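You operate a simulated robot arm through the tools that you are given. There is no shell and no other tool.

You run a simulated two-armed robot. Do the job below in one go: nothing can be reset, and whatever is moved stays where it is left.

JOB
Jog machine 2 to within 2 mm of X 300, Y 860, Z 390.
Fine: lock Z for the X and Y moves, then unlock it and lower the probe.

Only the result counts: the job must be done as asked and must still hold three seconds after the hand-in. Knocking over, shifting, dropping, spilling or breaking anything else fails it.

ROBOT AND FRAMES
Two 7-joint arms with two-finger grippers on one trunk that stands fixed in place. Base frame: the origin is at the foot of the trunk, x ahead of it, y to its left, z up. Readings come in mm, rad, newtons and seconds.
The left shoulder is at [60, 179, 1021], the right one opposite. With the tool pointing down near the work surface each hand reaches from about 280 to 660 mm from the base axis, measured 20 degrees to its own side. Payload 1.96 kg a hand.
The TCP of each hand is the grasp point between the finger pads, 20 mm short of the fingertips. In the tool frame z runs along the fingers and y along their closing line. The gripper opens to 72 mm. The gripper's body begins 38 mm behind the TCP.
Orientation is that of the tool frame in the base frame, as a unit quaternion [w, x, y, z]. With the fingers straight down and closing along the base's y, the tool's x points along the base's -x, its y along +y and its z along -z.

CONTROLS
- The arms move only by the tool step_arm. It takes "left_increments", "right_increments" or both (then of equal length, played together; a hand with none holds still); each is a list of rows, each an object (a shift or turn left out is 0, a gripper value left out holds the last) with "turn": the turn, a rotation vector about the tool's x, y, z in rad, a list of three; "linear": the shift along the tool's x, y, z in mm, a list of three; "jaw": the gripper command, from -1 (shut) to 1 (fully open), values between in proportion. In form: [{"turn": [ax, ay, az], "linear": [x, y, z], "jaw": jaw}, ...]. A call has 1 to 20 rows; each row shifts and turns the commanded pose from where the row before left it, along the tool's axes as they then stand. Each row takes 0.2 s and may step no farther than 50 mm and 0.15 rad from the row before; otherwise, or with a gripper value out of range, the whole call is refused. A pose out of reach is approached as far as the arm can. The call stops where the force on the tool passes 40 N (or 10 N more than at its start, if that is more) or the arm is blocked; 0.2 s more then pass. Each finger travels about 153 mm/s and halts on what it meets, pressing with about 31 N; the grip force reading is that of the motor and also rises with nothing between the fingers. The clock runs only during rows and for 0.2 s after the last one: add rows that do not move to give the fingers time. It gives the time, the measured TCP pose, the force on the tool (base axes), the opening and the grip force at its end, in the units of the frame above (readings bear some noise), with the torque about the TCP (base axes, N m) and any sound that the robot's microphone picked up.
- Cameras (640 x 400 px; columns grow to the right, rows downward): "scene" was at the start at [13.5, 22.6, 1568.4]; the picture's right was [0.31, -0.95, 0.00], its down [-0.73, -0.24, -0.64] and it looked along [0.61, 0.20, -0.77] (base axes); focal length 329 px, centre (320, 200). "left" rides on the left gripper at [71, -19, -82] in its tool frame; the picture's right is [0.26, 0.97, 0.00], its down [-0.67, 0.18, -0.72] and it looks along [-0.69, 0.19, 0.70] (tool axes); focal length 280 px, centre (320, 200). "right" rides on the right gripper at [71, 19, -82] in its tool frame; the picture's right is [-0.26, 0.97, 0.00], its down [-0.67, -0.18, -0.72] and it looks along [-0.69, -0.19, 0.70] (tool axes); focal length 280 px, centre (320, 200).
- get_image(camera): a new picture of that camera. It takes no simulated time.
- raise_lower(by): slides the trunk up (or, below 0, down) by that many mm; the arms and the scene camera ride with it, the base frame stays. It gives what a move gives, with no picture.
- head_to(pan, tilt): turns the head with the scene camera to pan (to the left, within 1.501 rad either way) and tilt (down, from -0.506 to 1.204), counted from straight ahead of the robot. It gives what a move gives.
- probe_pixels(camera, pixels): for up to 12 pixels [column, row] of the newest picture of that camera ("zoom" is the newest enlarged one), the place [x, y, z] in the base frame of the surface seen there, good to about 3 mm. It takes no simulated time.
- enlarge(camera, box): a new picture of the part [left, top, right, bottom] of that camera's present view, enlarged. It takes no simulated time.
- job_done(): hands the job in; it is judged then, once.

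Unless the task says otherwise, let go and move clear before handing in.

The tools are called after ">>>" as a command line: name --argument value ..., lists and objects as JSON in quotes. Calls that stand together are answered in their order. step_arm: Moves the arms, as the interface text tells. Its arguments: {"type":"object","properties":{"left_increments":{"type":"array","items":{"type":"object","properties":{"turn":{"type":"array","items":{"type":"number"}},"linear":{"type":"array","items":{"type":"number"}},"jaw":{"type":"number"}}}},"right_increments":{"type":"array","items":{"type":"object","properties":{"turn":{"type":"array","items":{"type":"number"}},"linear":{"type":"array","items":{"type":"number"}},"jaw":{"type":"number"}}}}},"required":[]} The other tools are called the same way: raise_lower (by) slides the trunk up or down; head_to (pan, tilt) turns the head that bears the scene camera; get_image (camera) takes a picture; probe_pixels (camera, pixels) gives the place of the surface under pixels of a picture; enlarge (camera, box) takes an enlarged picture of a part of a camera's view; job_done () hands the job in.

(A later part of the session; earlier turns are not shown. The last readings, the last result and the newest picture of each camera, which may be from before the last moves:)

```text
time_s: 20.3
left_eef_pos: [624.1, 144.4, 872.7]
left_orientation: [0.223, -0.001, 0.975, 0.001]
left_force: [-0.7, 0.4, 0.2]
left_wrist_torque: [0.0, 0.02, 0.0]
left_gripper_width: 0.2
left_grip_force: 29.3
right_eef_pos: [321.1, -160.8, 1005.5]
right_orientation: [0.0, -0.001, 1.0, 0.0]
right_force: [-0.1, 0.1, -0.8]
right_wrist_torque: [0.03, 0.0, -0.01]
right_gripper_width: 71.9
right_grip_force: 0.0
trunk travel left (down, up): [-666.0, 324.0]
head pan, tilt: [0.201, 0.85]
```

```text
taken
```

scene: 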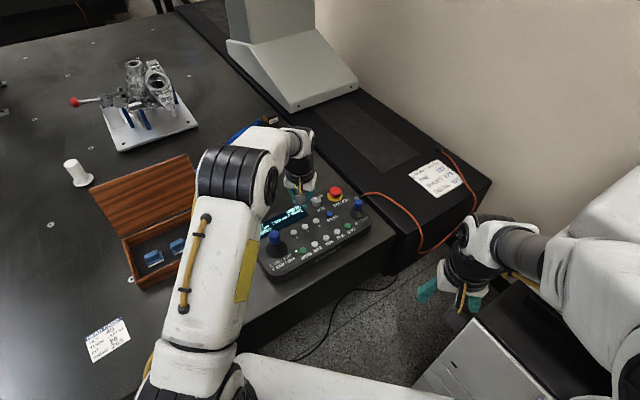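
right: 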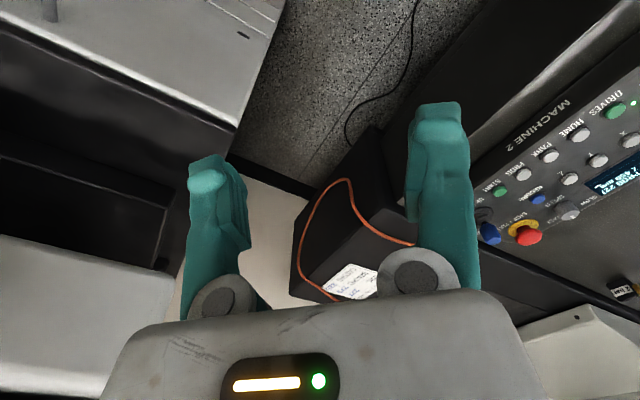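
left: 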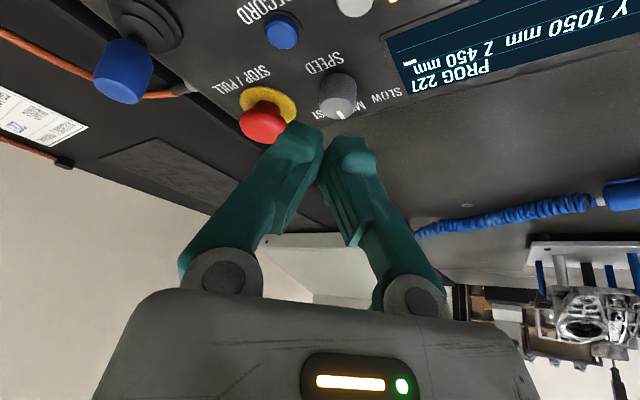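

The LED is still lit at the top edge of the view (392, 2). Now I'll bring the left hand over the XY joystick (508, 241) at z 900, untilt it, and set the fingers to straddle the knob along the panel's away/back line, 44 mm open.

>>> step_arm --left_increments '[{"linear": [23.2, 24.3, -18.7]}, {"linear": [23.2, 24.3, -18.7]}, {"linear": [23.2, 24.3, -18.7]}, {"linear": [23.2, 24.3, -18.7]}, {"turn": [0, 0.15, 0]}, {"turn": [0, 0.15, 0]}, {"turn": [0, 0.15, 0]}, {"turn": [0, 0, 0.131], "jaw": 0.222}, {"turn": [0, 0, 0.131]}, {"turn": [0, 0, 0.131]}, {"turn": [0, 0, 0.131]}, {"turn": [0, 0, 0.131]}, {"turn": [0, 0, 0.131]}, {"linear": [0, 0, 0]}]'

>>> get_image --camera "left"

>>> get_image --camera "scene"

```text
time_s: 23.3
left_eef_pos: [508.0, 243.3, 899.4]
left_orientation: [0.0, 0.384, 0.923, -0.001]
left_force: [-0.2, -0.6, 0.3]
left_wrist_torque: [0.01, 0.02, -0.02]
left_gripper_width: 44.1
left_grip_force: 0.0
right_eef_pos: [321.3, -160.4, 1004.9]
right_orientation: [0.0, 0.0, 1.0, -0.001]
right_force: [0.6, 0.0, -1.0]
right_wrist_torque: [0.0, -0.02, 0.01]
right_gripper_width: 72.0
right_grip_force: 0.1
trunk travel left (down, up): [-666.0, 324.0]
head pan, tilt: [0.201, 0.85]
```

```text
taken
```

left: 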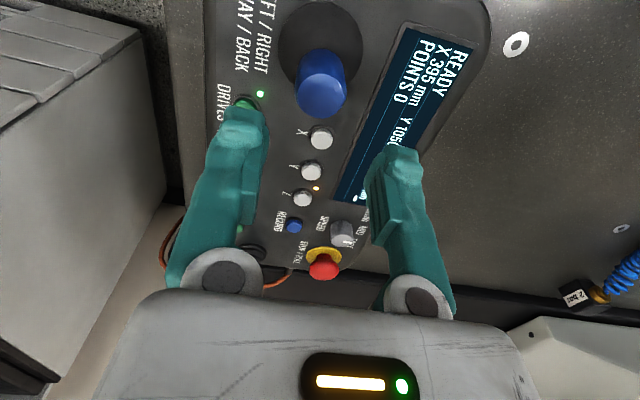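

```text
taken
```

scene: 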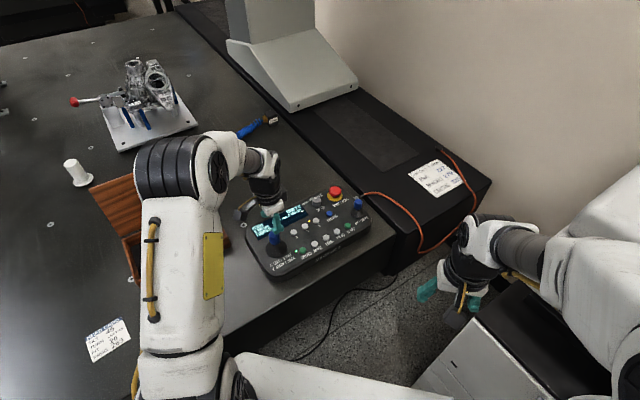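

The left camera now shows the display, with X 395 readable at (435, 70) and the amber Z LED lit at (316, 188), but Y is hidden by a finger. I'll bring the right hand around to serve as a camera looking at the display from the right side.

>>> step_arm --right_increments '[{"linear": [-30, 26.8, 9.2]}, {"linear": [-30, 26.8, 9.2]}, {"linear": [-30, 26.8, 9.2]}, {"linear": [-30, 26.8, 9.2]}, {"linear": [-30, 26.8, 9.2]}, {"linear": [-30, 26.8, 9.2]}, {"turn": [0, 0, -0.15]}, {"turn": [0, 0, -0.15]}, {"turn": [0, 0, -0.15]}, {"turn": [0, 0, -0.15]}, {"turn": [0, 0, -0.15]}, {"linear": [0, 0, 0]}]'

>>> get_image --camera "right"

>>> get_image --camera "scene"

```text
time_s: 25.9
left_eef_pos: [507.3, 242.3, 899.9]
left_orientation: [0.001, 0.383, 0.924, 0.0]
left_force: [-0.2, 0.1, -0.2]
left_wrist_torque: [0.0, 0.01, -0.02]
left_gripper_width: 44.0
left_grip_force: 0.1
right_eef_pos: [501.8, 0.4, 950.3]
right_orientation: [0.0, -0.367, 0.93, -0.001]
right_force: [1.0, 0.2, 0.6]
right_wrist_torque: [0.0, -0.01, -0.02]
right_gripper_width: 71.9
right_grip_force: 0.0
trunk travel left (down, up): [-666.0, 324.0]
head pan, tilt: [0.201, 0.85]
```

```text
taken
```

right: 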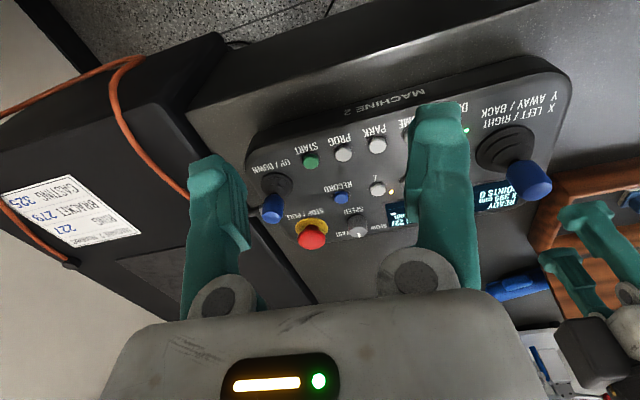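

```text
taken
```

scene: 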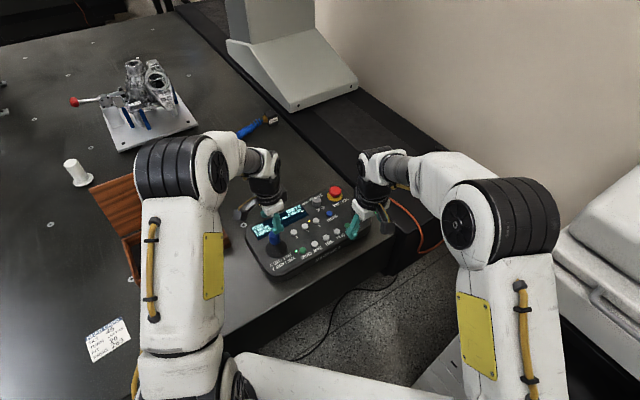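

The display sits at columns 390-520, behind the right camera's own finger. I'll yaw the right hand 0.45 rad more to bring the display between its fingers.

>>> step_arm --right_increments '[{"turn": [0, 0, -0.15]}, {"turn": [0, 0, -0.15]}, {"turn": [0, 0, -0.15]}, {"linear": [0, 0, 0]}]'

>>> get_image --camera "right"

```text
time_s: 26.9
left_eef_pos: [508.5, 243.3, 900.3]
left_orientation: [0.0, 0.383, 0.924, 0.0]
left_force: [-0.1, -0.3, 0.0]
left_wrist_torque: [0.01, 0.02, -0.03]
left_gripper_width: 43.9
left_grip_force: 0.1
right_eef_pos: [501.1, 0.5, 950.4]
right_orientation: [0.0, -0.564, 0.826, 0.0]
right_force: [-0.6, 0.8, 0.7]
right_wrist_torque: [0.02, 0.01, -0.01]
right_gripper_width: 72.2
right_grip_force: 0.0
trunk travel left (down, up): [-666.0, 324.0]
head pan, tilt: [0.201, 0.85]
```

```text
taken
```

right: 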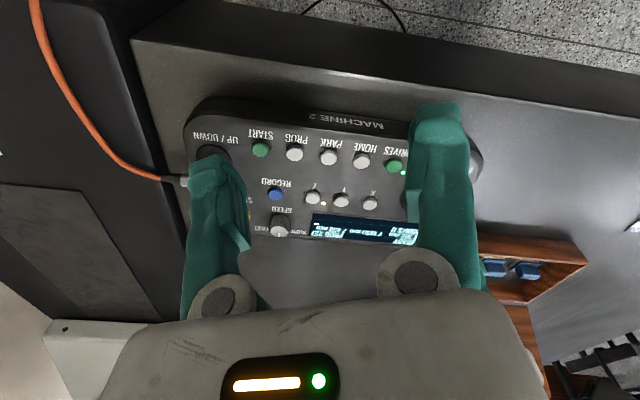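

The display is now cleanly between the right hand's fingers (310-418, 213-247). I'll enlarge it to confirm readability.

>>> enlarge --camera "right" --box '[296, 170, 424, 250]'

```text
5.00 times, centred on (360, 210) of right
```

zoom: 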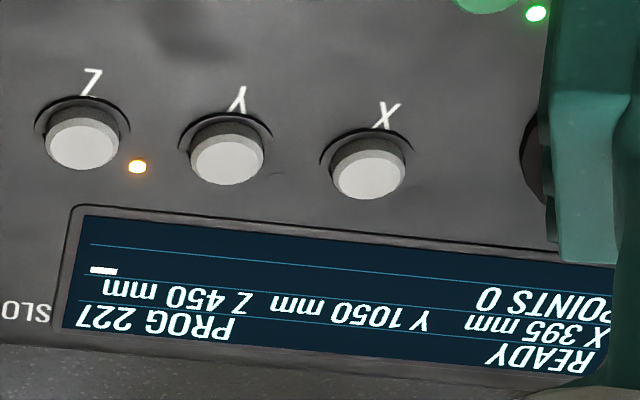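

The readout and the amber Z LED are both clear. Before lowering, I'll probe the XY knob from the left camera to centre the straddle.

>>> get_image --camera "left"

>>> probe_pixels --camera "left" --pixels '[[322, 95], [322, 108], [303, 95], [341, 95], [322, 85], [322, 60], [322, 74], [345, 75], [300, 70]]'

>>> enlarge --camera "left" --box '[240, 0, 400, 140]'

```text
taken
```

left: 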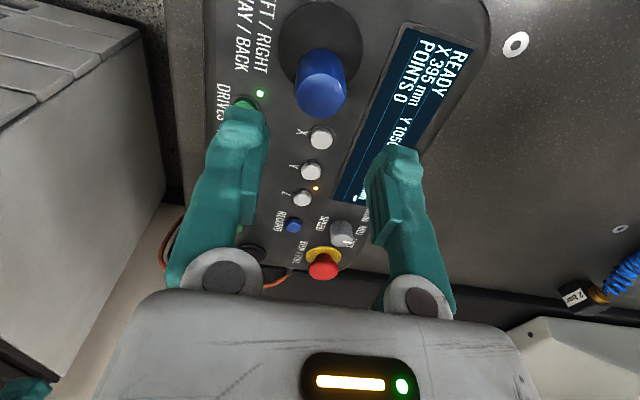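

```text
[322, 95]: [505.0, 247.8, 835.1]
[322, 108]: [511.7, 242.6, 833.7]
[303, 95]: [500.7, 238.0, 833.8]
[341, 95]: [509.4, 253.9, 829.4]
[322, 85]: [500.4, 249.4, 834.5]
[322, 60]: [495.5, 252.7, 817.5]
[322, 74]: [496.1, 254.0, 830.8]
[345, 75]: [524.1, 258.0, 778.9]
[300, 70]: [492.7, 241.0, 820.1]
```

```text
2.86 times, centred on (320, 70) of left
```

zoom: 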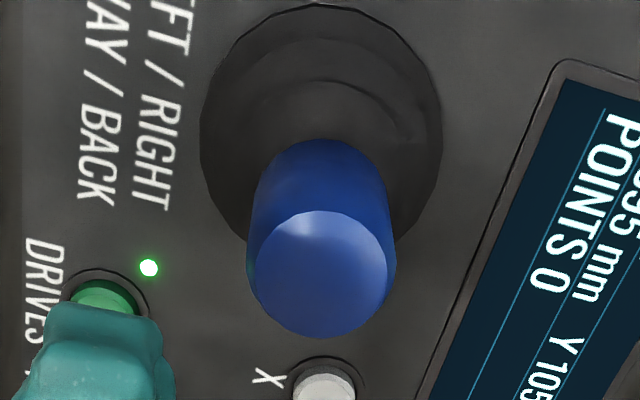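

The knob top centre is about (506, 244, 835), matching the TCP's current place. I'll lower the straddling fingers to TCP z≈822.

>>> step_arm --left_increments '[{"linear": [0, 0, 26]}, {"linear": [0, 0, 26]}, {"linear": [0, 0, 26]}, {"linear": [0, 0, 0]}]'

>>> get_image --camera "left"

>>> enlarge --camera "right" --box '[296, 170, 424, 250]'

```text
time_s: 27.9
left_eef_pos: [506.6, 241.9, 824.2]
left_orientation: [0.0, 0.383, 0.924, 0.0]
left_force: [0.0, 0.4, 1.1]
left_wrist_torque: [0.0, 0.01, -0.02]
left_gripper_width: 44.1
left_grip_force: 0.1
right_eef_pos: [500.9, -0.4, 950.1]
right_orientation: [0.001, -0.564, 0.826, 0.0]
right_force: [-0.2, -0.2, 0.4]
right_wrist_torque: [-0.01, 0.06, 0.03]
right_gripper_width: 72.0
right_grip_force: 0.1
trunk travel left (down, up): [-666.0, 324.0]
head pan, tilt: [0.201, 0.85]
```

```text
taken
```

left: 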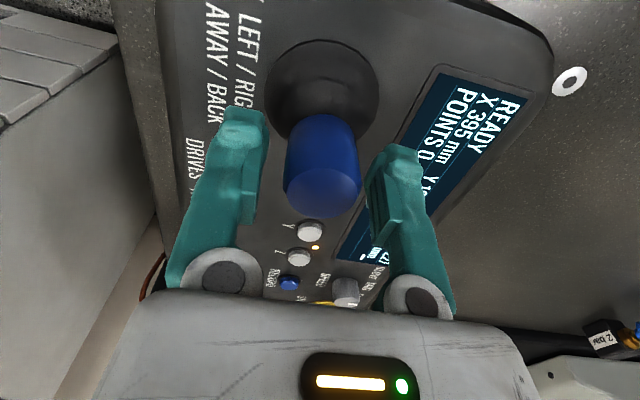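

```text
5.00 times, centred on (360, 210) of right
```

zoom: 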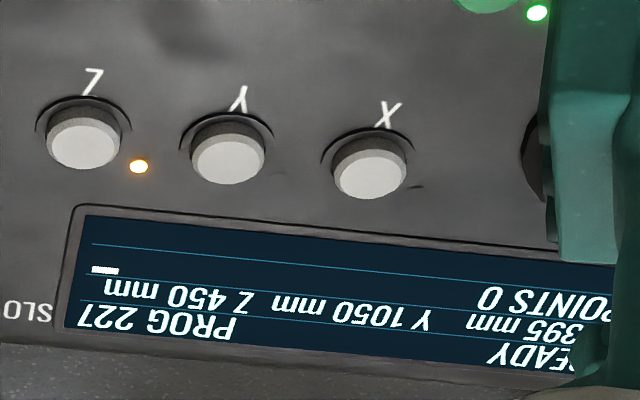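

Fingers straddle the knob with clearance and nothing has moved. I'll ease the hand toward "back" (tool −y) a few mm and watch the Y readout.

>>> step_arm --left_increments '[{"linear": [0, -3, 0]}, {"linear": [0, -3, 0]}, {"linear": [0, -1, 0]}]'

>>> enlarge --camera "right" --box '[296, 170, 424, 250]'

>>> get_image --camera "left"

```text
time_s: 28.7
left_eef_pos: [502.8, 238.2, 822.2]
left_orientation: [0.0, 0.384, 0.923, 0.0]
left_force: [0.7, -0.5, -0.9]
left_wrist_torque: [-0.02, -0.01, -0.01]
left_gripper_width: 44.1
left_grip_force: 0.0
right_eef_pos: [501.3, 0.2, 949.4]
right_orientation: [0.001, -0.564, 0.825, -0.001]
right_force: [0.3, -0.2, -0.5]
right_wrist_torque: [-0.02, 0.01, 0.0]
right_gripper_width: 72.3
right_grip_force: 0.0
trunk travel left (down, up): [-666.0, 324.0]
head pan, tilt: [0.201, 0.85]
```

```text
5.00 times, centred on (360, 210) of right
```

zoom: 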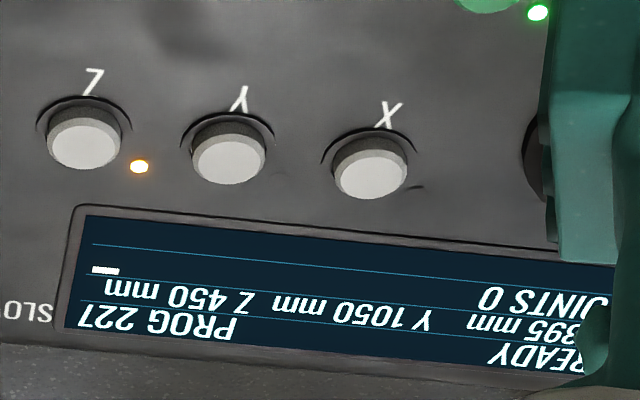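

```text
taken
```

left: 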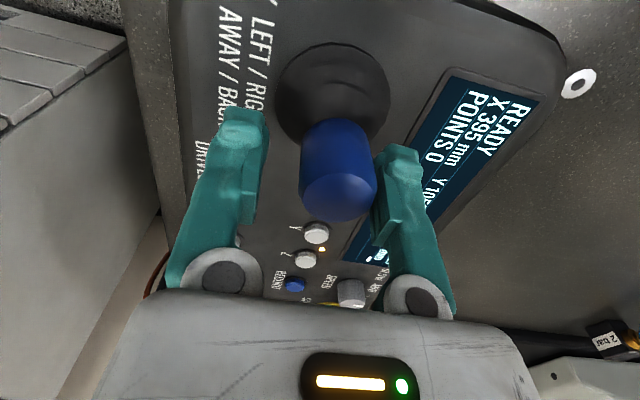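

Still Y 1050; the away-side finger (375, 180) is just reaching the knob. I'll go on in 1 mm steps.

>>> step_arm --left_increments '[{"linear": [0, -1, 0]}, {"linear": [0, -1, 0]}]'

>>> enlarge --camera "right" --box '[296, 170, 424, 250]'

```text
time_s: 29.3
left_eef_pos: [501.9, 236.3, 822.7]
left_orientation: [0.0, 0.383, 0.924, 0.0]
left_force: [-0.1, -0.7, 0.0]
left_wrist_torque: [-0.01, 0.02, 0.01]
left_gripper_width: 43.9
left_grip_force: 0.4
right_eef_pos: [501.0, 0.3, 949.9]
right_orientation: [0.0, -0.564, 0.826, -0.001]
right_force: [-0.8, -0.3, 0.5]
right_wrist_torque: [-0.01, 0.03, 0.01]
right_gripper_width: 72.0
right_grip_force: 0.1
trunk travel left (down, up): [-666.0, 324.0]
head pan, tilt: [0.201, 0.85]
```

```text
5.00 times, centred on (360, 210) of right
```

zoom: 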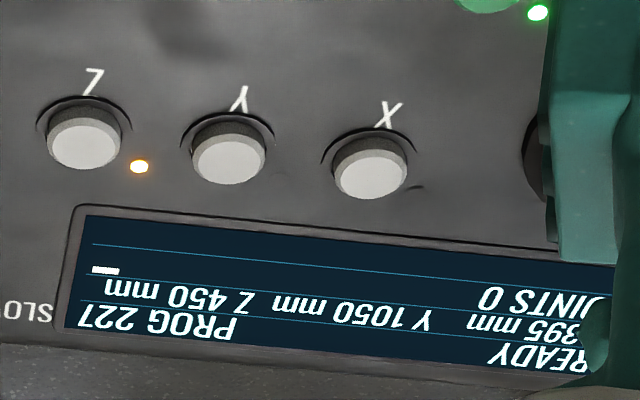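

The grip force reading ticked to 0.4, suggesting contact; Y is still 1050 (dead zone). I'll push 2 mm more.

>>> step_arm --left_increments '[{"linear": [0, -1, 0]}, {"linear": [0, -1, 0]}]'

>>> enlarge --camera "right" --box '[296, 170, 424, 250]'

>>> get_image --camera "left"

```text
time_s: 29.9
left_eef_pos: [499.4, 234.7, 821.9]
left_orientation: [0.001, 0.383, 0.924, 0.0]
left_force: [-0.5, 0.5, -0.2]
left_wrist_torque: [0.0, 0.01, 0.03]
left_gripper_width: 44.3
left_grip_force: 0.2
right_eef_pos: [501.2, -0.7, 950.2]
right_orientation: [0.0, -0.564, 0.826, -0.001]
right_force: [-0.3, 0.4, -0.2]
right_wrist_torque: [0.0, 0.01, 0.03]
right_gripper_width: 72.0
right_grip_force: 0.1
trunk travel left (down, up): [-666.0, 324.0]
head pan, tilt: [0.201, 0.85]
```

```text
5.00 times, centred on (360, 210) of right
```

zoom: 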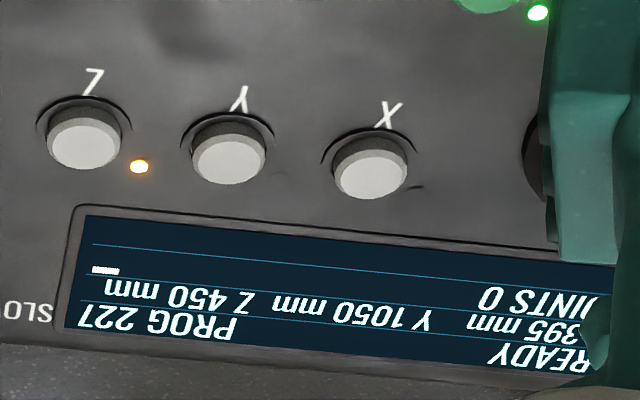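

```text
taken
```

left: 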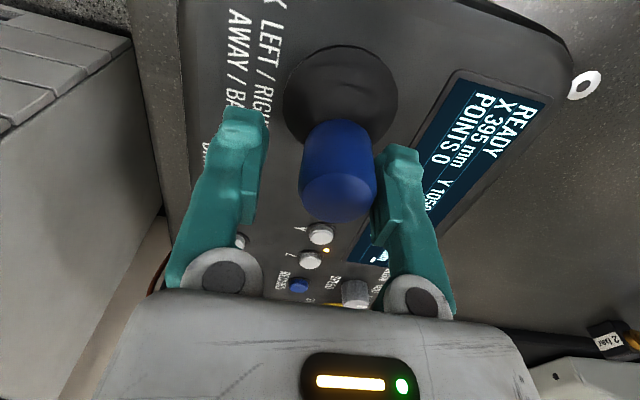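

The knob is now leaning with the finger (boot shifted to 285-397 while the knob stays at 300-375), still inside the dead zone. I'll continue 1 mm at a time.

>>> step_arm --left_increments '[{"linear": [0, -1, 0]}, {"linear": [0, -1, 0]}]'

>>> enlarge --camera "right" --box '[296, 170, 424, 250]'

```text
time_s: 30.5
left_eef_pos: [499.0, 232.8, 821.0]
left_orientation: [0.0, 0.383, 0.924, -0.001]
left_force: [0.5, 1.0, 0.3]
left_wrist_torque: [0.02, -0.03, -0.03]
left_gripper_width: 44.4
left_grip_force: 0.4
right_eef_pos: [500.7, -0.5, 950.2]
right_orientation: [0.0, -0.565, 0.825, -0.001]
right_force: [-1.1, 0.1, -0.2]
right_wrist_torque: [-0.03, -0.01, 0.0]
right_gripper_width: 72.0
right_grip_force: 0.0
trunk travel left (down, up): [-666.0, 324.0]
head pan, tilt: [0.201, 0.85]
```

```text
5.00 times, centred on (360, 210) of right
```

zoom: 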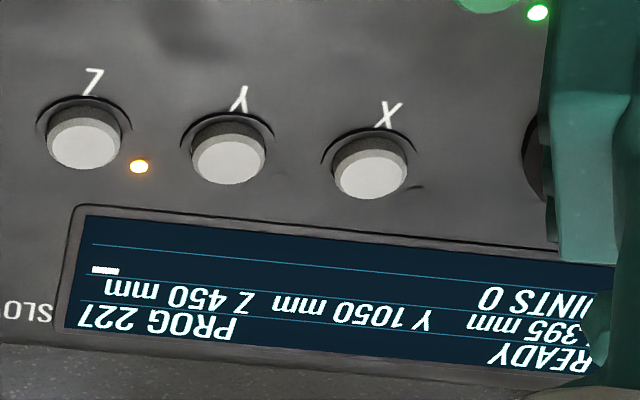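

Y still shows 1050. I'll push two more millimetres.

>>> step_arm --left_increments '[{"linear": [0, -1, 0]}, {"linear": [0, -1, 0]}]'

>>> enlarge --camera "right" --box '[296, 170, 424, 250]'

>>> get_image --camera "left"

```text
time_s: 31.1
left_eef_pos: [497.5, 232.2, 820.8]
left_orientation: [0.0, 0.383, 0.924, 0.0]
left_force: [-0.1, 0.8, 0.6]
left_wrist_torque: [0.02, -0.02, -0.02]
left_gripper_width: 44.5
left_grip_force: 1.0
right_eef_pos: [501.2, 0.3, 948.6]
right_orientation: [0.0, -0.564, 0.826, -0.001]
right_force: [0.3, -0.5, 0.5]
right_wrist_torque: [-0.01, 0.0, 0.02]
right_gripper_width: 72.2
right_grip_force: 0.0
trunk travel left (down, up): [-666.0, 324.0]
head pan, tilt: [0.201, 0.85]
```

```text
5.00 times, centred on (360, 210) of right
```

zoom: 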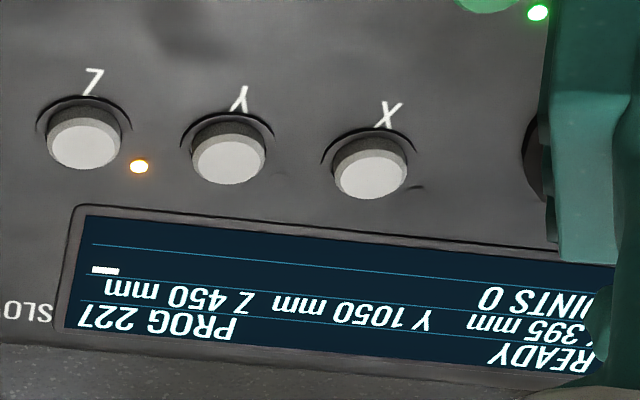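

```text
taken
```

left: 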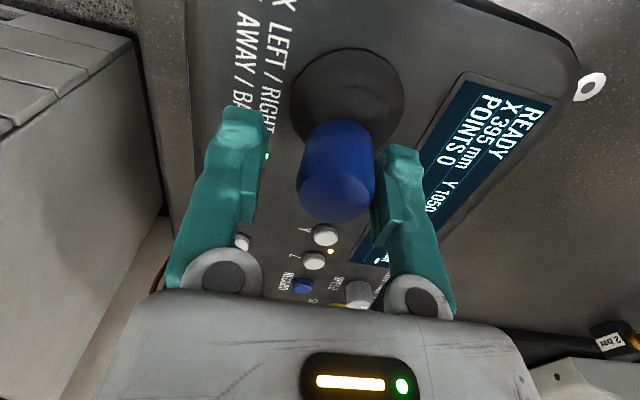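

Now about 5 mm of knob deflection, still within the dead zone. Another 2 mm.

>>> step_arm --left_increments '[{"linear": [0, -1, 0]}, {"linear": [0, -1, 0]}]'

>>> enlarge --camera "right" --box '[296, 170, 424, 250]'

```text
time_s: 31.7
left_eef_pos: [495.5, 229.7, 821.7]
left_orientation: [0.001, 0.384, 0.924, -0.001]
left_force: [0.1, 0.8, 0.6]
left_wrist_torque: [0.02, -0.03, 0.0]
left_gripper_width: 44.5
left_grip_force: 0.3
right_eef_pos: [500.7, 0.1, 950.3]
right_orientation: [-0.001, -0.564, 0.826, -0.002]
right_force: [0.6, 0.0, 0.6]
right_wrist_torque: [0.04, 0.02, 0.03]
right_gripper_width: 72.0
right_grip_force: 0.1
trunk travel left (down, up): [-666.0, 324.0]
head pan, tilt: [0.201, 0.85]
```

```text
5.00 times, centred on (360, 210) of right
```

zoom: 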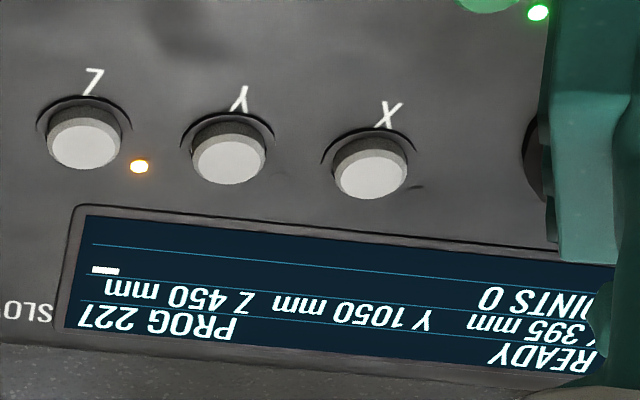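

Still Y 1050. I'll keep going 1 mm at a time with a short hold.

>>> step_arm --left_increments '[{"linear": [0, -1, 0]}, {"linear": [0, -1, 0]}]'

>>> enlarge --camera "right" --box '[296, 170, 424, 250]'

>>> get_image --camera "left"

```text
time_s: 32.3
left_eef_pos: [493.7, 229.3, 823.0]
left_orientation: [0.0, 0.383, 0.924, 0.0]
left_force: [1.0, 1.8, -0.7]
left_wrist_torque: [0.01, -0.02, 0.01]
left_gripper_width: 44.8
left_grip_force: 0.2
right_eef_pos: [501.8, -0.1, 951.2]
right_orientation: [0.0, -0.564, 0.826, -0.001]
right_force: [-0.6, 0.6, -0.5]
right_wrist_torque: [-0.01, -0.03, 0.05]
right_gripper_width: 72.1
right_grip_force: 0.0
trunk travel left (down, up): [-666.0, 324.0]
head pan, tilt: [0.201, 0.85]
```

```text
5.00 times, centred on (360, 210) of right
```

zoom: 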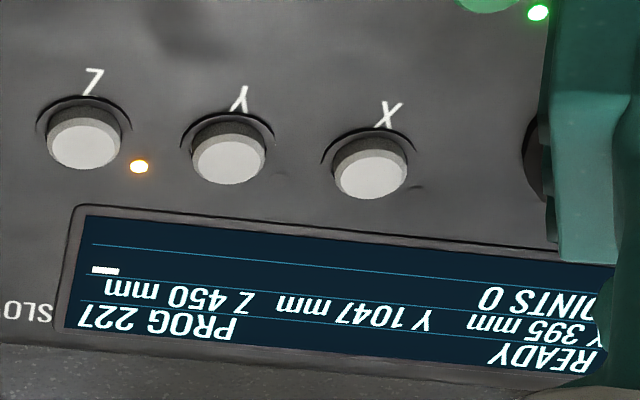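

```text
taken
```

left: 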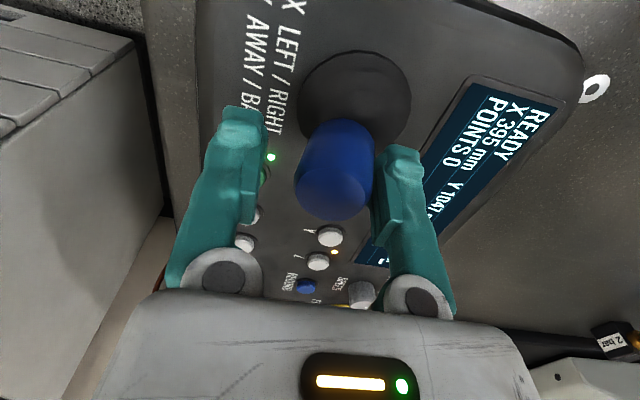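

Y has begun falling: 1047, with X 395 and Z 450 unchanged. I'll hold this deflection for about a second to gauge speed.

>>> step_arm --left_increments '[{"linear": [0, 0, 0]}, {"linear": [0, 0, 0]}, {"linear": [0, 0, 0]}, {"linear": [0, 0, 0]}]'

>>> enlarge --camera "right" --box '[296, 170, 424, 250]'

```text
time_s: 33.3
left_eef_pos: [494.1, 228.7, 821.8]
left_orientation: [0.0, 0.384, 0.924, 0.0]
left_force: [0.5, 1.4, 1.5]
left_wrist_torque: [-0.03, 0.03, 0.02]
left_gripper_width: 45.1
left_grip_force: 1.0
right_eef_pos: [501.7, -0.3, 950.0]
right_orientation: [0.0, -0.564, 0.825, -0.001]
right_force: [-0.6, -0.1, 0.2]
right_wrist_torque: [0.02, -0.02, 0.0]
right_gripper_width: 72.0
right_grip_force: 0.1
trunk travel left (down, up): [-666.0, 324.0]
head pan, tilt: [0.201, 0.85]
```

```text
5.00 times, centred on (360, 210) of right
```

zoom: 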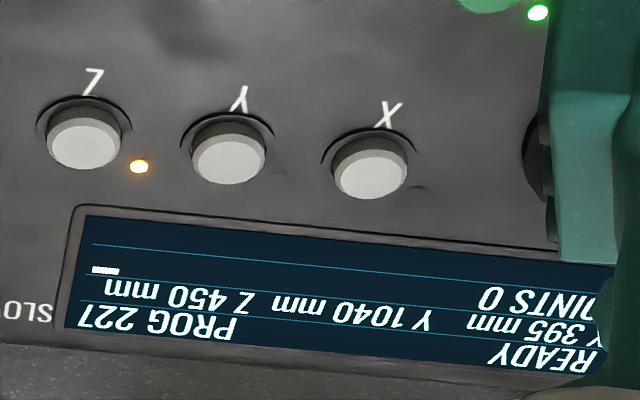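

It runs about 7 mm/s with X and Z steady, 180 mm to go. I'll add 1 mm deflection and hold for a longer stretch.

>>> step_arm --left_increments '[{"linear": [0, -1, 0]}, {"linear": [0, 0, 0]}, {"linear": [0, 0, 0]}, {"linear": [0, 0, 0]}, {"linear": [0, 0, 0]}, {"linear": [0, 0, 0]}, {"linear": [0, 0, 0]}, {"linear": [0, 0, 0]}, {"linear": [0, 0, 0]}, {"linear": [0, 0, 0]}]'

>>> enlarge --camera "right" --box '[296, 170, 424, 250]'

```text
time_s: 35.5
left_eef_pos: [494.3, 228.8, 821.3]
left_orientation: [-0.001, 0.384, 0.923, 0.0]
left_force: [1.1, 0.1, -0.1]
left_wrist_torque: [0.01, -0.04, 0.0]
left_gripper_width: 45.2
left_grip_force: 0.8
right_eef_pos: [500.8, 0.3, 950.3]
right_orientation: [-0.001, -0.564, 0.826, -0.001]
right_force: [-0.5, -0.4, -0.6]
right_wrist_torque: [0.01, 0.01, 0.02]
right_gripper_width: 71.8
right_grip_force: 0.1
trunk travel left (down, up): [-666.0, 324.0]
head pan, tilt: [0.201, 0.85]
```

```text
5.00 times, centred on (360, 210) of right
```

zoom: 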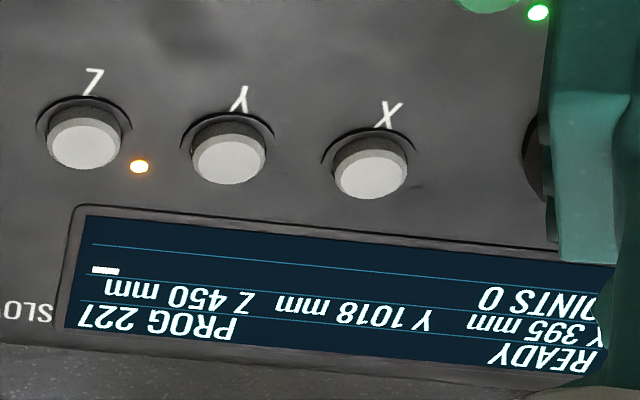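

Y 1018, about 10 mm/s, X and Z unchanged. I'll hold for a full 20 rows and check the bridge and arms as well.

>>> step_arm --left_increments '[{"linear": [0, 0, 0]}, {"linear": [0, 0, 0]}, {"linear": [0, 0, 0]}, {"linear": [0, 0, 0]}, {"linear": [0, 0, 0]}, {"linear": [0, 0, 0]}, {"linear": [0, 0, 0]}, {"linear": [0, 0, 0]}, {"linear": [0, 0, 0]}, {"linear": [0, 0, 0]}, {"linear": [0, 0, 0]}, {"linear": [0, 0, 0]}, {"linear": [0, 0, 0]}, {"linear": [0, 0, 0]}, {"linear": [0, 0, 0]}, {"linear": [0, 0, 0]}, {"linear": [0, 0, 0]}, {"linear": [0, 0, 0]}, {"linear": [0, 0, 0]}, {"linear": [0, 0, 0]}]'

>>> enlarge --camera "right" --box '[296, 170, 424, 250]'

>>> get_image --camera "scene"

```text
time_s: 39.7
left_eef_pos: [494.4, 229.5, 821.6]
left_orientation: [0.0, 0.383, 0.924, -0.001]
left_force: [0.8, 2.1, 0.2]
left_wrist_torque: [0.05, 0.0, -0.01]
left_gripper_width: 44.8
left_grip_force: 0.8
right_eef_pos: [500.0, 1.2, 949.4]
right_orientation: [0.0, -0.564, 0.826, -0.001]
right_force: [-1.3, -0.1, 0.2]
right_wrist_torque: [0.0, -0.01, -0.01]
right_gripper_width: 72.0
right_grip_force: 0.1
trunk travel left (down, up): [-666.0, 324.0]
head pan, tilt: [0.201, 0.85]
```

```text
5.00 times, centred on (360, 210) of right
```

zoom: 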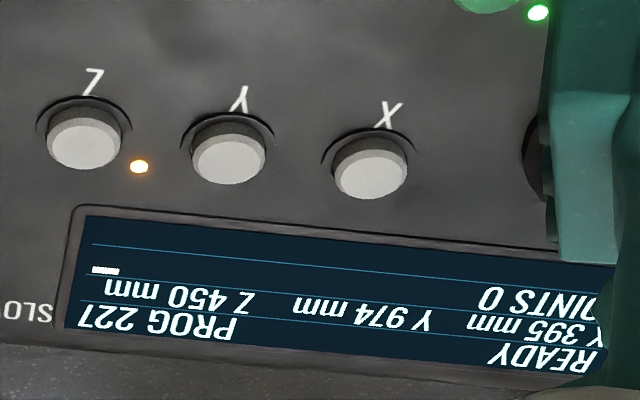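

```text
taken
```

scene: 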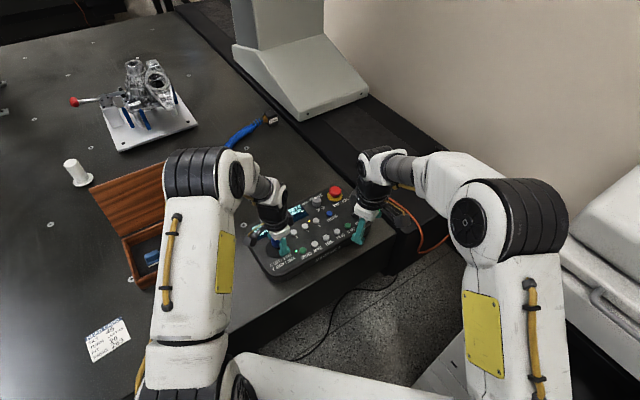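

Y 974 and the carriage moves clear of the hose and hands. I'll hold another 20 rows.

>>> step_arm --left_increments '[{"linear": [0, 0, 0]}, {"linear": [0, 0, 0]}, {"linear": [0, 0, 0]}, {"linear": [0, 0, 0]}, {"linear": [0, 0, 0]}, {"linear": [0, 0, 0]}, {"linear": [0, 0, 0]}, {"linear": [0, 0, 0]}, {"linear": [0, 0, 0]}, {"linear": [0, 0, 0]}, {"linear": [0, 0, 0]}, {"linear": [0, 0, 0]}, {"linear": [0, 0, 0]}, {"linear": [0, 0, 0]}, {"linear": [0, 0, 0]}, {"linear": [0, 0, 0]}, {"linear": [0, 0, 0]}, {"linear": [0, 0, 0]}, {"linear": [0, 0, 0]}, {"linear": [0, 0, 0]}]'

>>> enlarge --camera "right" --box '[296, 170, 424, 250]'

>>> get_image --camera "scene"

```text
time_s: 43.9
left_eef_pos: [493.7, 229.6, 822.1]
left_orientation: [0.0, 0.384, 0.923, 0.0]
left_force: [2.3, 0.7, 0.1]
left_wrist_torque: [0.05, 0.01, 0.02]
left_gripper_width: 45.0
left_grip_force: 1.3
right_eef_pos: [500.9, 0.1, 949.9]
right_orientation: [0.0, -0.564, 0.825, 0.0]
right_force: [0.2, -0.3, 0.0]
right_wrist_torque: [0.01, 0.02, -0.02]
right_gripper_width: 71.9
right_grip_force: 0.0
trunk travel left (down, up): [-666.0, 324.0]
head pan, tilt: [0.201, 0.85]
```

```text
5.00 times, centred on (360, 210) of right
```

zoom: 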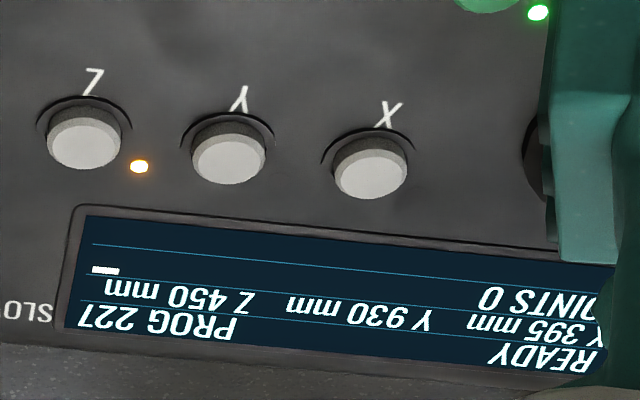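

```text
taken
```

scene: 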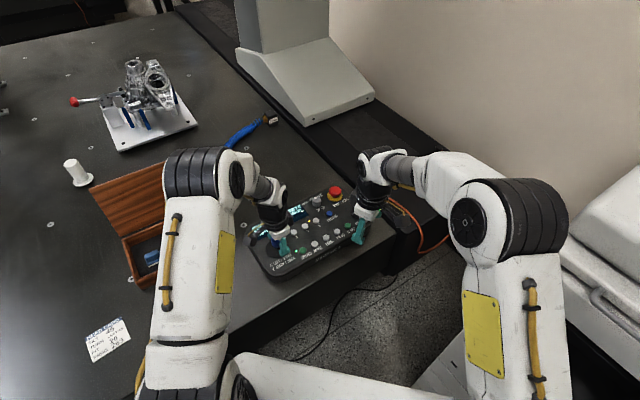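

Y 930, steady 10.5 mm/s. Hold 20 more rows to reach about 886.

>>> step_arm --left_increments '[{"linear": [0, 0, 0]}, {"linear": [0, 0, 0]}, {"linear": [0, 0, 0]}, {"linear": [0, 0, 0]}, {"linear": [0, 0, 0]}, {"linear": [0, 0, 0]}, {"linear": [0, 0, 0]}, {"linear": [0, 0, 0]}, {"linear": [0, 0, 0]}, {"linear": [0, 0, 0]}, {"linear": [0, 0, 0]}, {"linear": [0, 0, 0]}, {"linear": [0, 0, 0]}, {"linear": [0, 0, 0]}, {"linear": [0, 0, 0]}, {"linear": [0, 0, 0]}, {"linear": [0, 0, 0]}, {"linear": [0, 0, 0]}, {"linear": [0, 0, 0]}, {"linear": [0, 0, 0]}]'

>>> enlarge --camera "right" --box '[296, 170, 424, 250]'

```text
time_s: 48.1
left_eef_pos: [493.2, 228.8, 821.7]
left_orientation: [0.0, 0.384, 0.923, 0.001]
left_force: [0.8, 1.0, 0.4]
left_wrist_torque: [0.01, -0.02, -0.03]
left_gripper_width: 45.2
left_grip_force: 0.7
right_eef_pos: [501.7, -0.2, 949.9]
right_orientation: [-0.001, -0.564, 0.826, -0.001]
right_force: [-0.2, 0.6, -0.9]
right_wrist_torque: [-0.01, 0.03, -0.03]
right_gripper_width: 72.0
right_grip_force: 0.0
trunk travel left (down, up): [-666.0, 324.0]
head pan, tilt: [0.201, 0.85]
```

```text
5.00 times, centred on (360, 210) of right
```

zoom: 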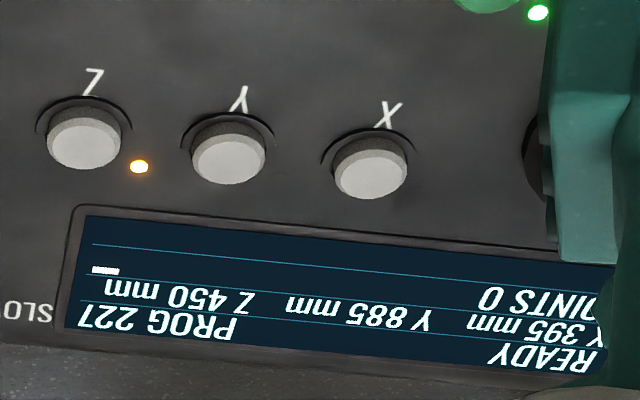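

Y 885, 25 mm left. I'll hold 6 rows then ease off 1 mm to slow down.

>>> step_arm --left_increments '[{"linear": [0, 0, 0]}, {"linear": [0, 0, 0]}, {"linear": [0, 0, 0]}, {"linear": [0, 0, 0]}, {"linear": [0, 0, 0]}, {"linear": [0, 0, 0]}, {"linear": [0, 1, 0]}]'

>>> enlarge --camera "right" --box '[296, 170, 424, 250]'

```text
time_s: 49.7
left_eef_pos: [494.4, 230.2, 821.9]
left_orientation: [0.0, 0.384, 0.923, 0.0]
left_force: [1.3, 1.4, -0.1]
left_wrist_torque: [-0.03, -0.01, -0.02]
left_gripper_width: 44.6
left_grip_force: 0.3
right_eef_pos: [499.6, 0.2, 949.3]
right_orientation: [-0.001, -0.564, 0.826, 0.0]
right_force: [0.1, 0.6, -0.1]
right_wrist_torque: [-0.05, -0.03, -0.02]
right_gripper_width: 72.0
right_grip_force: 0.1
trunk travel left (down, up): [-666.0, 324.0]
head pan, tilt: [0.201, 0.85]
```

```text
5.00 times, centred on (360, 210) of right
```

zoom: 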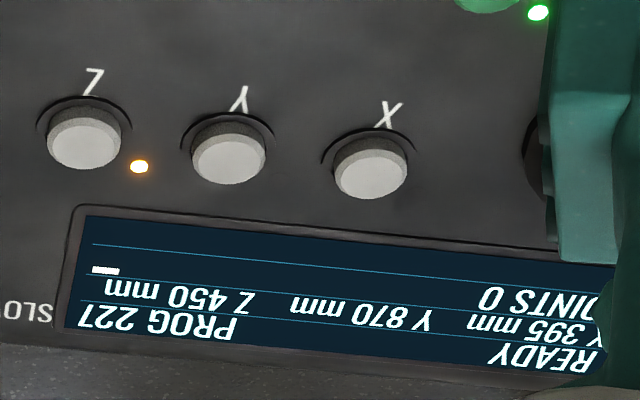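

Y 870. Hold 3 more rows with a further 0.5 mm ease-off.

>>> step_arm --left_increments '[{"linear": [0, 0, 0]}, {"linear": [0, 0, 0]}, {"linear": [0, 0.5, 0]}]'

>>> enlarge --camera "right" --box '[296, 170, 424, 250]'

```text
time_s: 50.5
left_eef_pos: [494.1, 230.1, 822.9]
left_orientation: [0.0, 0.384, 0.924, 0.001]
left_force: [0.8, 1.5, 0.9]
left_wrist_torque: [0.02, 0.02, 0.02]
left_gripper_width: 44.8
left_grip_force: 0.3
right_eef_pos: [501.5, 1.5, 950.1]
right_orientation: [-0.001, -0.564, 0.826, -0.001]
right_force: [0.1, -0.2, -0.8]
right_wrist_torque: [0.02, 0.01, 0.01]
right_gripper_width: 72.1
right_grip_force: 0.0
trunk travel left (down, up): [-666.0, 324.0]
head pan, tilt: [0.201, 0.85]
```

```text
5.00 times, centred on (360, 210) of right
```

zoom: 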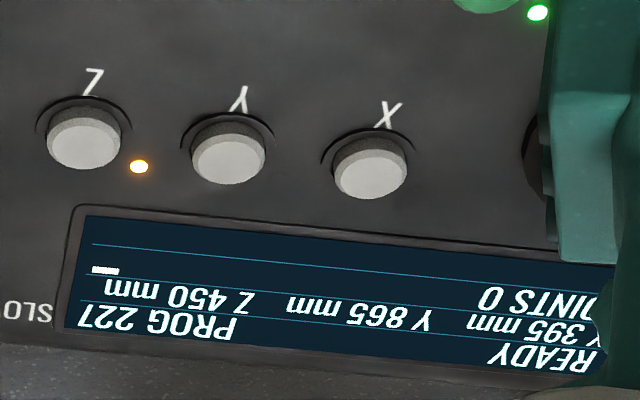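

Y 865, roughly 5 mm/s. Two more rows of hold.

>>> step_arm --left_increments '[{"linear": [0, 0, 0]}, {"linear": [0, 0, 0]}]'

>>> enlarge --camera "right" --box '[296, 170, 424, 250]'

```text
time_s: 51.1
left_eef_pos: [494.6, 229.2, 822.5]
left_orientation: [0.0, 0.384, 0.923, 0.0]
left_force: [1.3, 0.6, -0.4]
left_wrist_torque: [0.03, 0.0, -0.02]
left_gripper_width: 44.9
left_grip_force: 0.6
right_eef_pos: [500.7, 0.0, 949.0]
right_orientation: [0.0, -0.564, 0.826, -0.001]
right_force: [-0.1, 0.1, 0.3]
right_wrist_torque: [0.04, 0.02, -0.02]
right_gripper_width: 72.1
right_grip_force: 0.2
trunk travel left (down, up): [-666.0, 324.0]
head pan, tilt: [0.201, 0.85]
```

```text
5.00 times, centred on (360, 210) of right
```

zoom: 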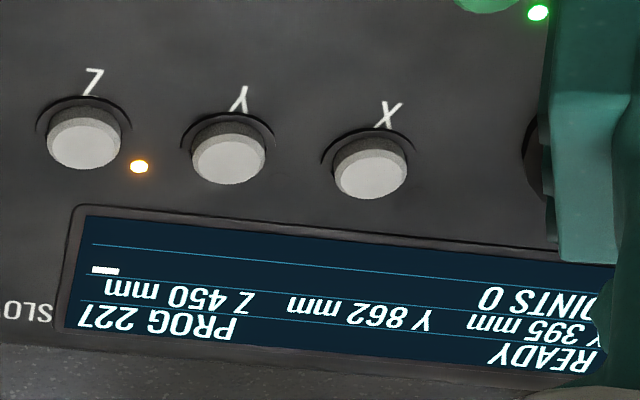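

Y 862. One more row of hold, then release the knob by returning the fingers to the centred straddle.

>>> step_arm --left_increments '[{"linear": [0, 0, 0]}, {"linear": [0, 5, 0]}, {"linear": [0, 5, 0]}, {"linear": [0, 4, 0]}, {"linear": [0, 4, 0]}]'

>>> enlarge --camera "right" --box '[296, 170, 424, 250]'

>>> get_image --camera "left"

```text
time_s: 52.3
left_eef_pos: [507.0, 242.0, 822.5]
left_orientation: [0.0, 0.382, 0.924, 0.0]
left_force: [1.0, 0.9, -0.5]
left_wrist_torque: [-0.03, 0.01, 0.01]
left_gripper_width: 44.1
left_grip_force: 0.0
right_eef_pos: [500.8, -0.1, 950.7]
right_orientation: [0.0, -0.565, 0.825, -0.001]
right_force: [0.0, -0.3, -1.0]
right_wrist_torque: [0.05, 0.02, -0.03]
right_gripper_width: 71.9
right_grip_force: 0.1
trunk travel left (down, up): [-666.0, 324.0]
head pan, tilt: [0.201, 0.85]
```

```text
5.00 times, centred on (360, 210) of right
```

zoom: 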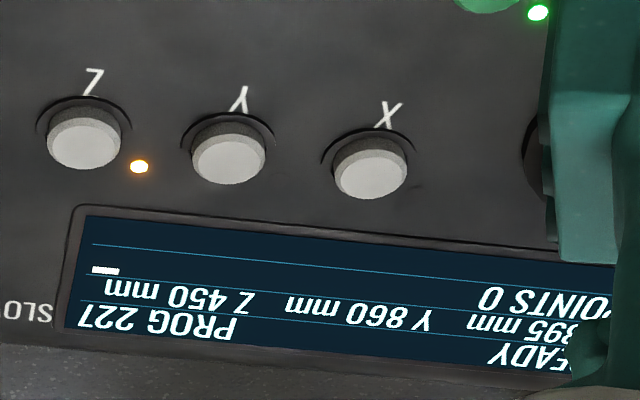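

```text
taken
```

left: 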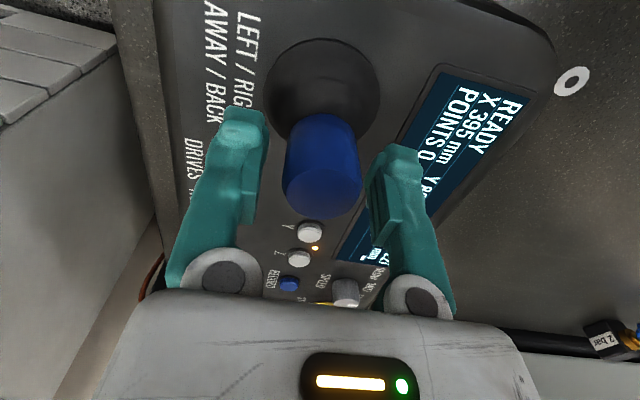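

Y reads exactly 860, X 395, Z 450 locked. Now I'll lift, yaw the left hand 90° so the fingers straddle along left/right, and yaw the right hand slightly more so X stays readable.

>>> step_arm --left_increments '[{"linear": [0, 0, -26]}, {"linear": [0, 0, -26]}, {"linear": [0, 0, -26]}, {"turn": [0, 0, -0.1428]}, {"turn": [0, 0, -0.1428]}, {"turn": [0, 0, -0.1428]}, {"turn": [0, 0, -0.1428]}, {"turn": [0, 0, -0.1428]}, {"turn": [0, 0, -0.1428]}, {"turn": [0, 0, -0.1428]}, {"turn": [0, 0, -0.1428]}, {"turn": [0, 0, -0.1428]}, {"turn": [0, 0, -0.1428]}, {"turn": [0, 0, -0.1428]}, {"linear": [0, 0, 0]}]'

>>> step_arm --right_increments '[{"turn": [0, 0, -0.13]}, {"linear": [0, 0, 0]}]'

>>> get_image --camera "left"

>>> get_image --camera "right"

```text
time_s: 55.5
left_eef_pos: [507.0, 242.0, 899.4]
left_orientation: [0.0, -0.382, 0.924, 0.0]
left_force: [0.0, -0.5, -0.5]
left_wrist_torque: [-0.02, -0.01, -0.03]
left_gripper_width: 44.4
left_grip_force: 0.0
right_eef_pos: [499.9, -0.3, 949.9]
right_orientation: [0.0, -0.564, 0.825, -0.001]
right_force: [0.2, 0.3, -0.3]
right_wrist_torque: [0.02, 0.0, -0.02]
right_gripper_width: 72.2
right_grip_force: 0.1
trunk travel left (down, up): [-666.0, 324.0]
head pan, tilt: [0.201, 0.85]
```

```text
time_s: 56.1
left_eef_pos: [507.8, 242.3, 899.4]
left_orientation: [0.0, -0.382, 0.924, 0.0]
left_force: [-0.7, 0.5, 0.6]
left_wrist_torque: [0.02, -0.03, -0.03]
left_gripper_width: 44.0
left_grip_force: 0.1
right_eef_pos: [499.7, 0.9, 949.9]
right_orientation: [0.0, -0.617, 0.787, -0.001]
right_force: [1.2, -0.2, 0.2]
right_wrist_torque: [0.03, -0.02, -0.01]
right_gripper_width: 71.9
right_grip_force: 0.1
trunk travel left (down, up): [-666.0, 324.0]
head pan, tilt: [0.201, 0.85]
```

```text
taken
```

left: 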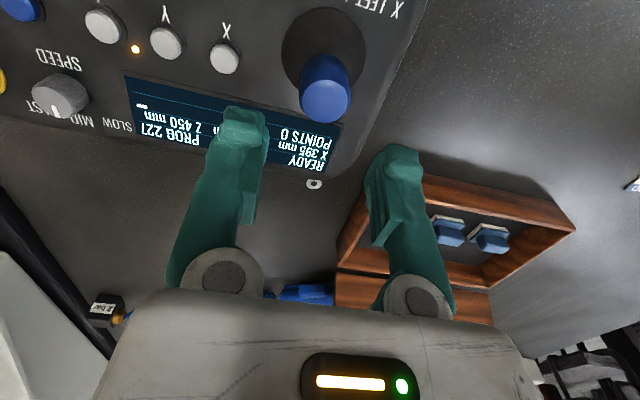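

```text
taken
```

right: 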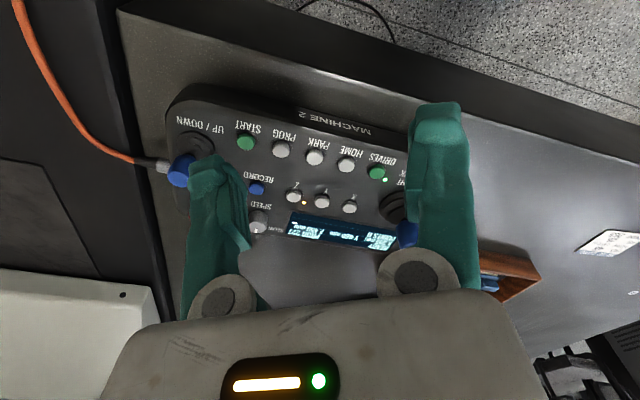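

Both views look right: the knob at (325, 88) is between the left fingers and the display is fully visible in the right camera (288-398, 212-250). I'll lower the left hand to straddle the knob again.

>>> step_arm --left_increments '[{"linear": [0, 0, 26]}, {"linear": [0, 0, 26]}, {"linear": [0, 0, 26]}, {"linear": [0, 0, 0]}]'

>>> get_image --camera "left"

>>> enlarge --camera "right" --box '[280, 176, 408, 256]'

```text
time_s: 57.1
left_eef_pos: [506.2, 241.8, 822.6]
left_orientation: [0.0, -0.382, 0.924, 0.0]
left_force: [-0.5, -0.3, 0.7]
left_wrist_torque: [-0.02, 0.04, -0.03]
left_gripper_width: 44.1
left_grip_force: 0.1
right_eef_pos: [499.7, 1.1, 949.8]
right_orientation: [0.001, -0.617, 0.787, 0.0]
right_force: [-0.5, -0.2, -0.6]
right_wrist_torque: [-0.01, 0.01, 0.0]
right_gripper_width: 71.8
right_grip_force: 0.0
trunk travel left (down, up): [-666.0, 324.0]
head pan, tilt: [0.201, 0.85]
```

```text
taken
```

left: 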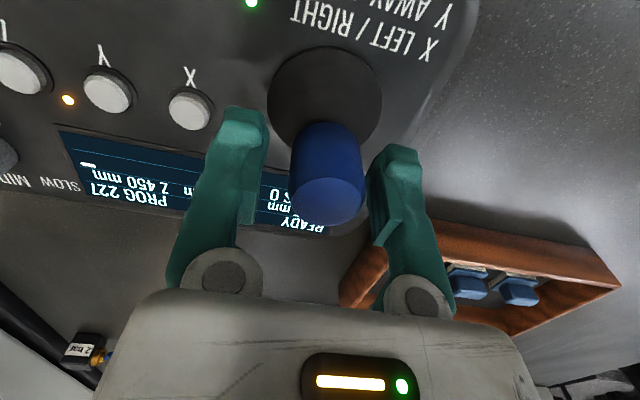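

```text
5.00 times, centred on (344, 216) of right
```

zoom: 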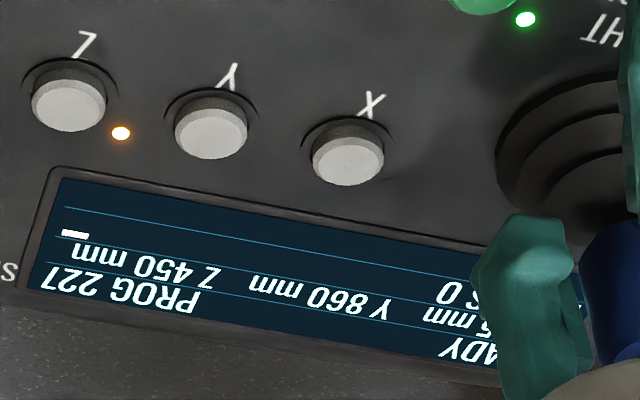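

The left hand's finger hides "X 39" from the right camera here. I'll check whether the scene camera can see the X value.

>>> enlarge --camera "scene" --box '[240, 185, 340, 250]'

>>> enlarge --camera "left" --box '[200, 140, 380, 260]'

```text
6.15 times, centred on (290, 218) of scene
```

zoom: 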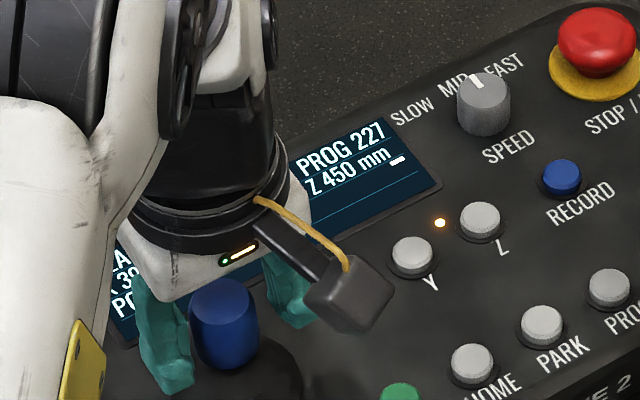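

```text
3.33 times, centred on (290, 200) of left
```

zoom: 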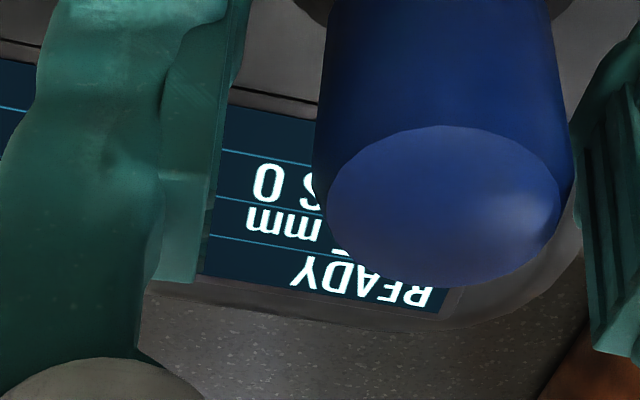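

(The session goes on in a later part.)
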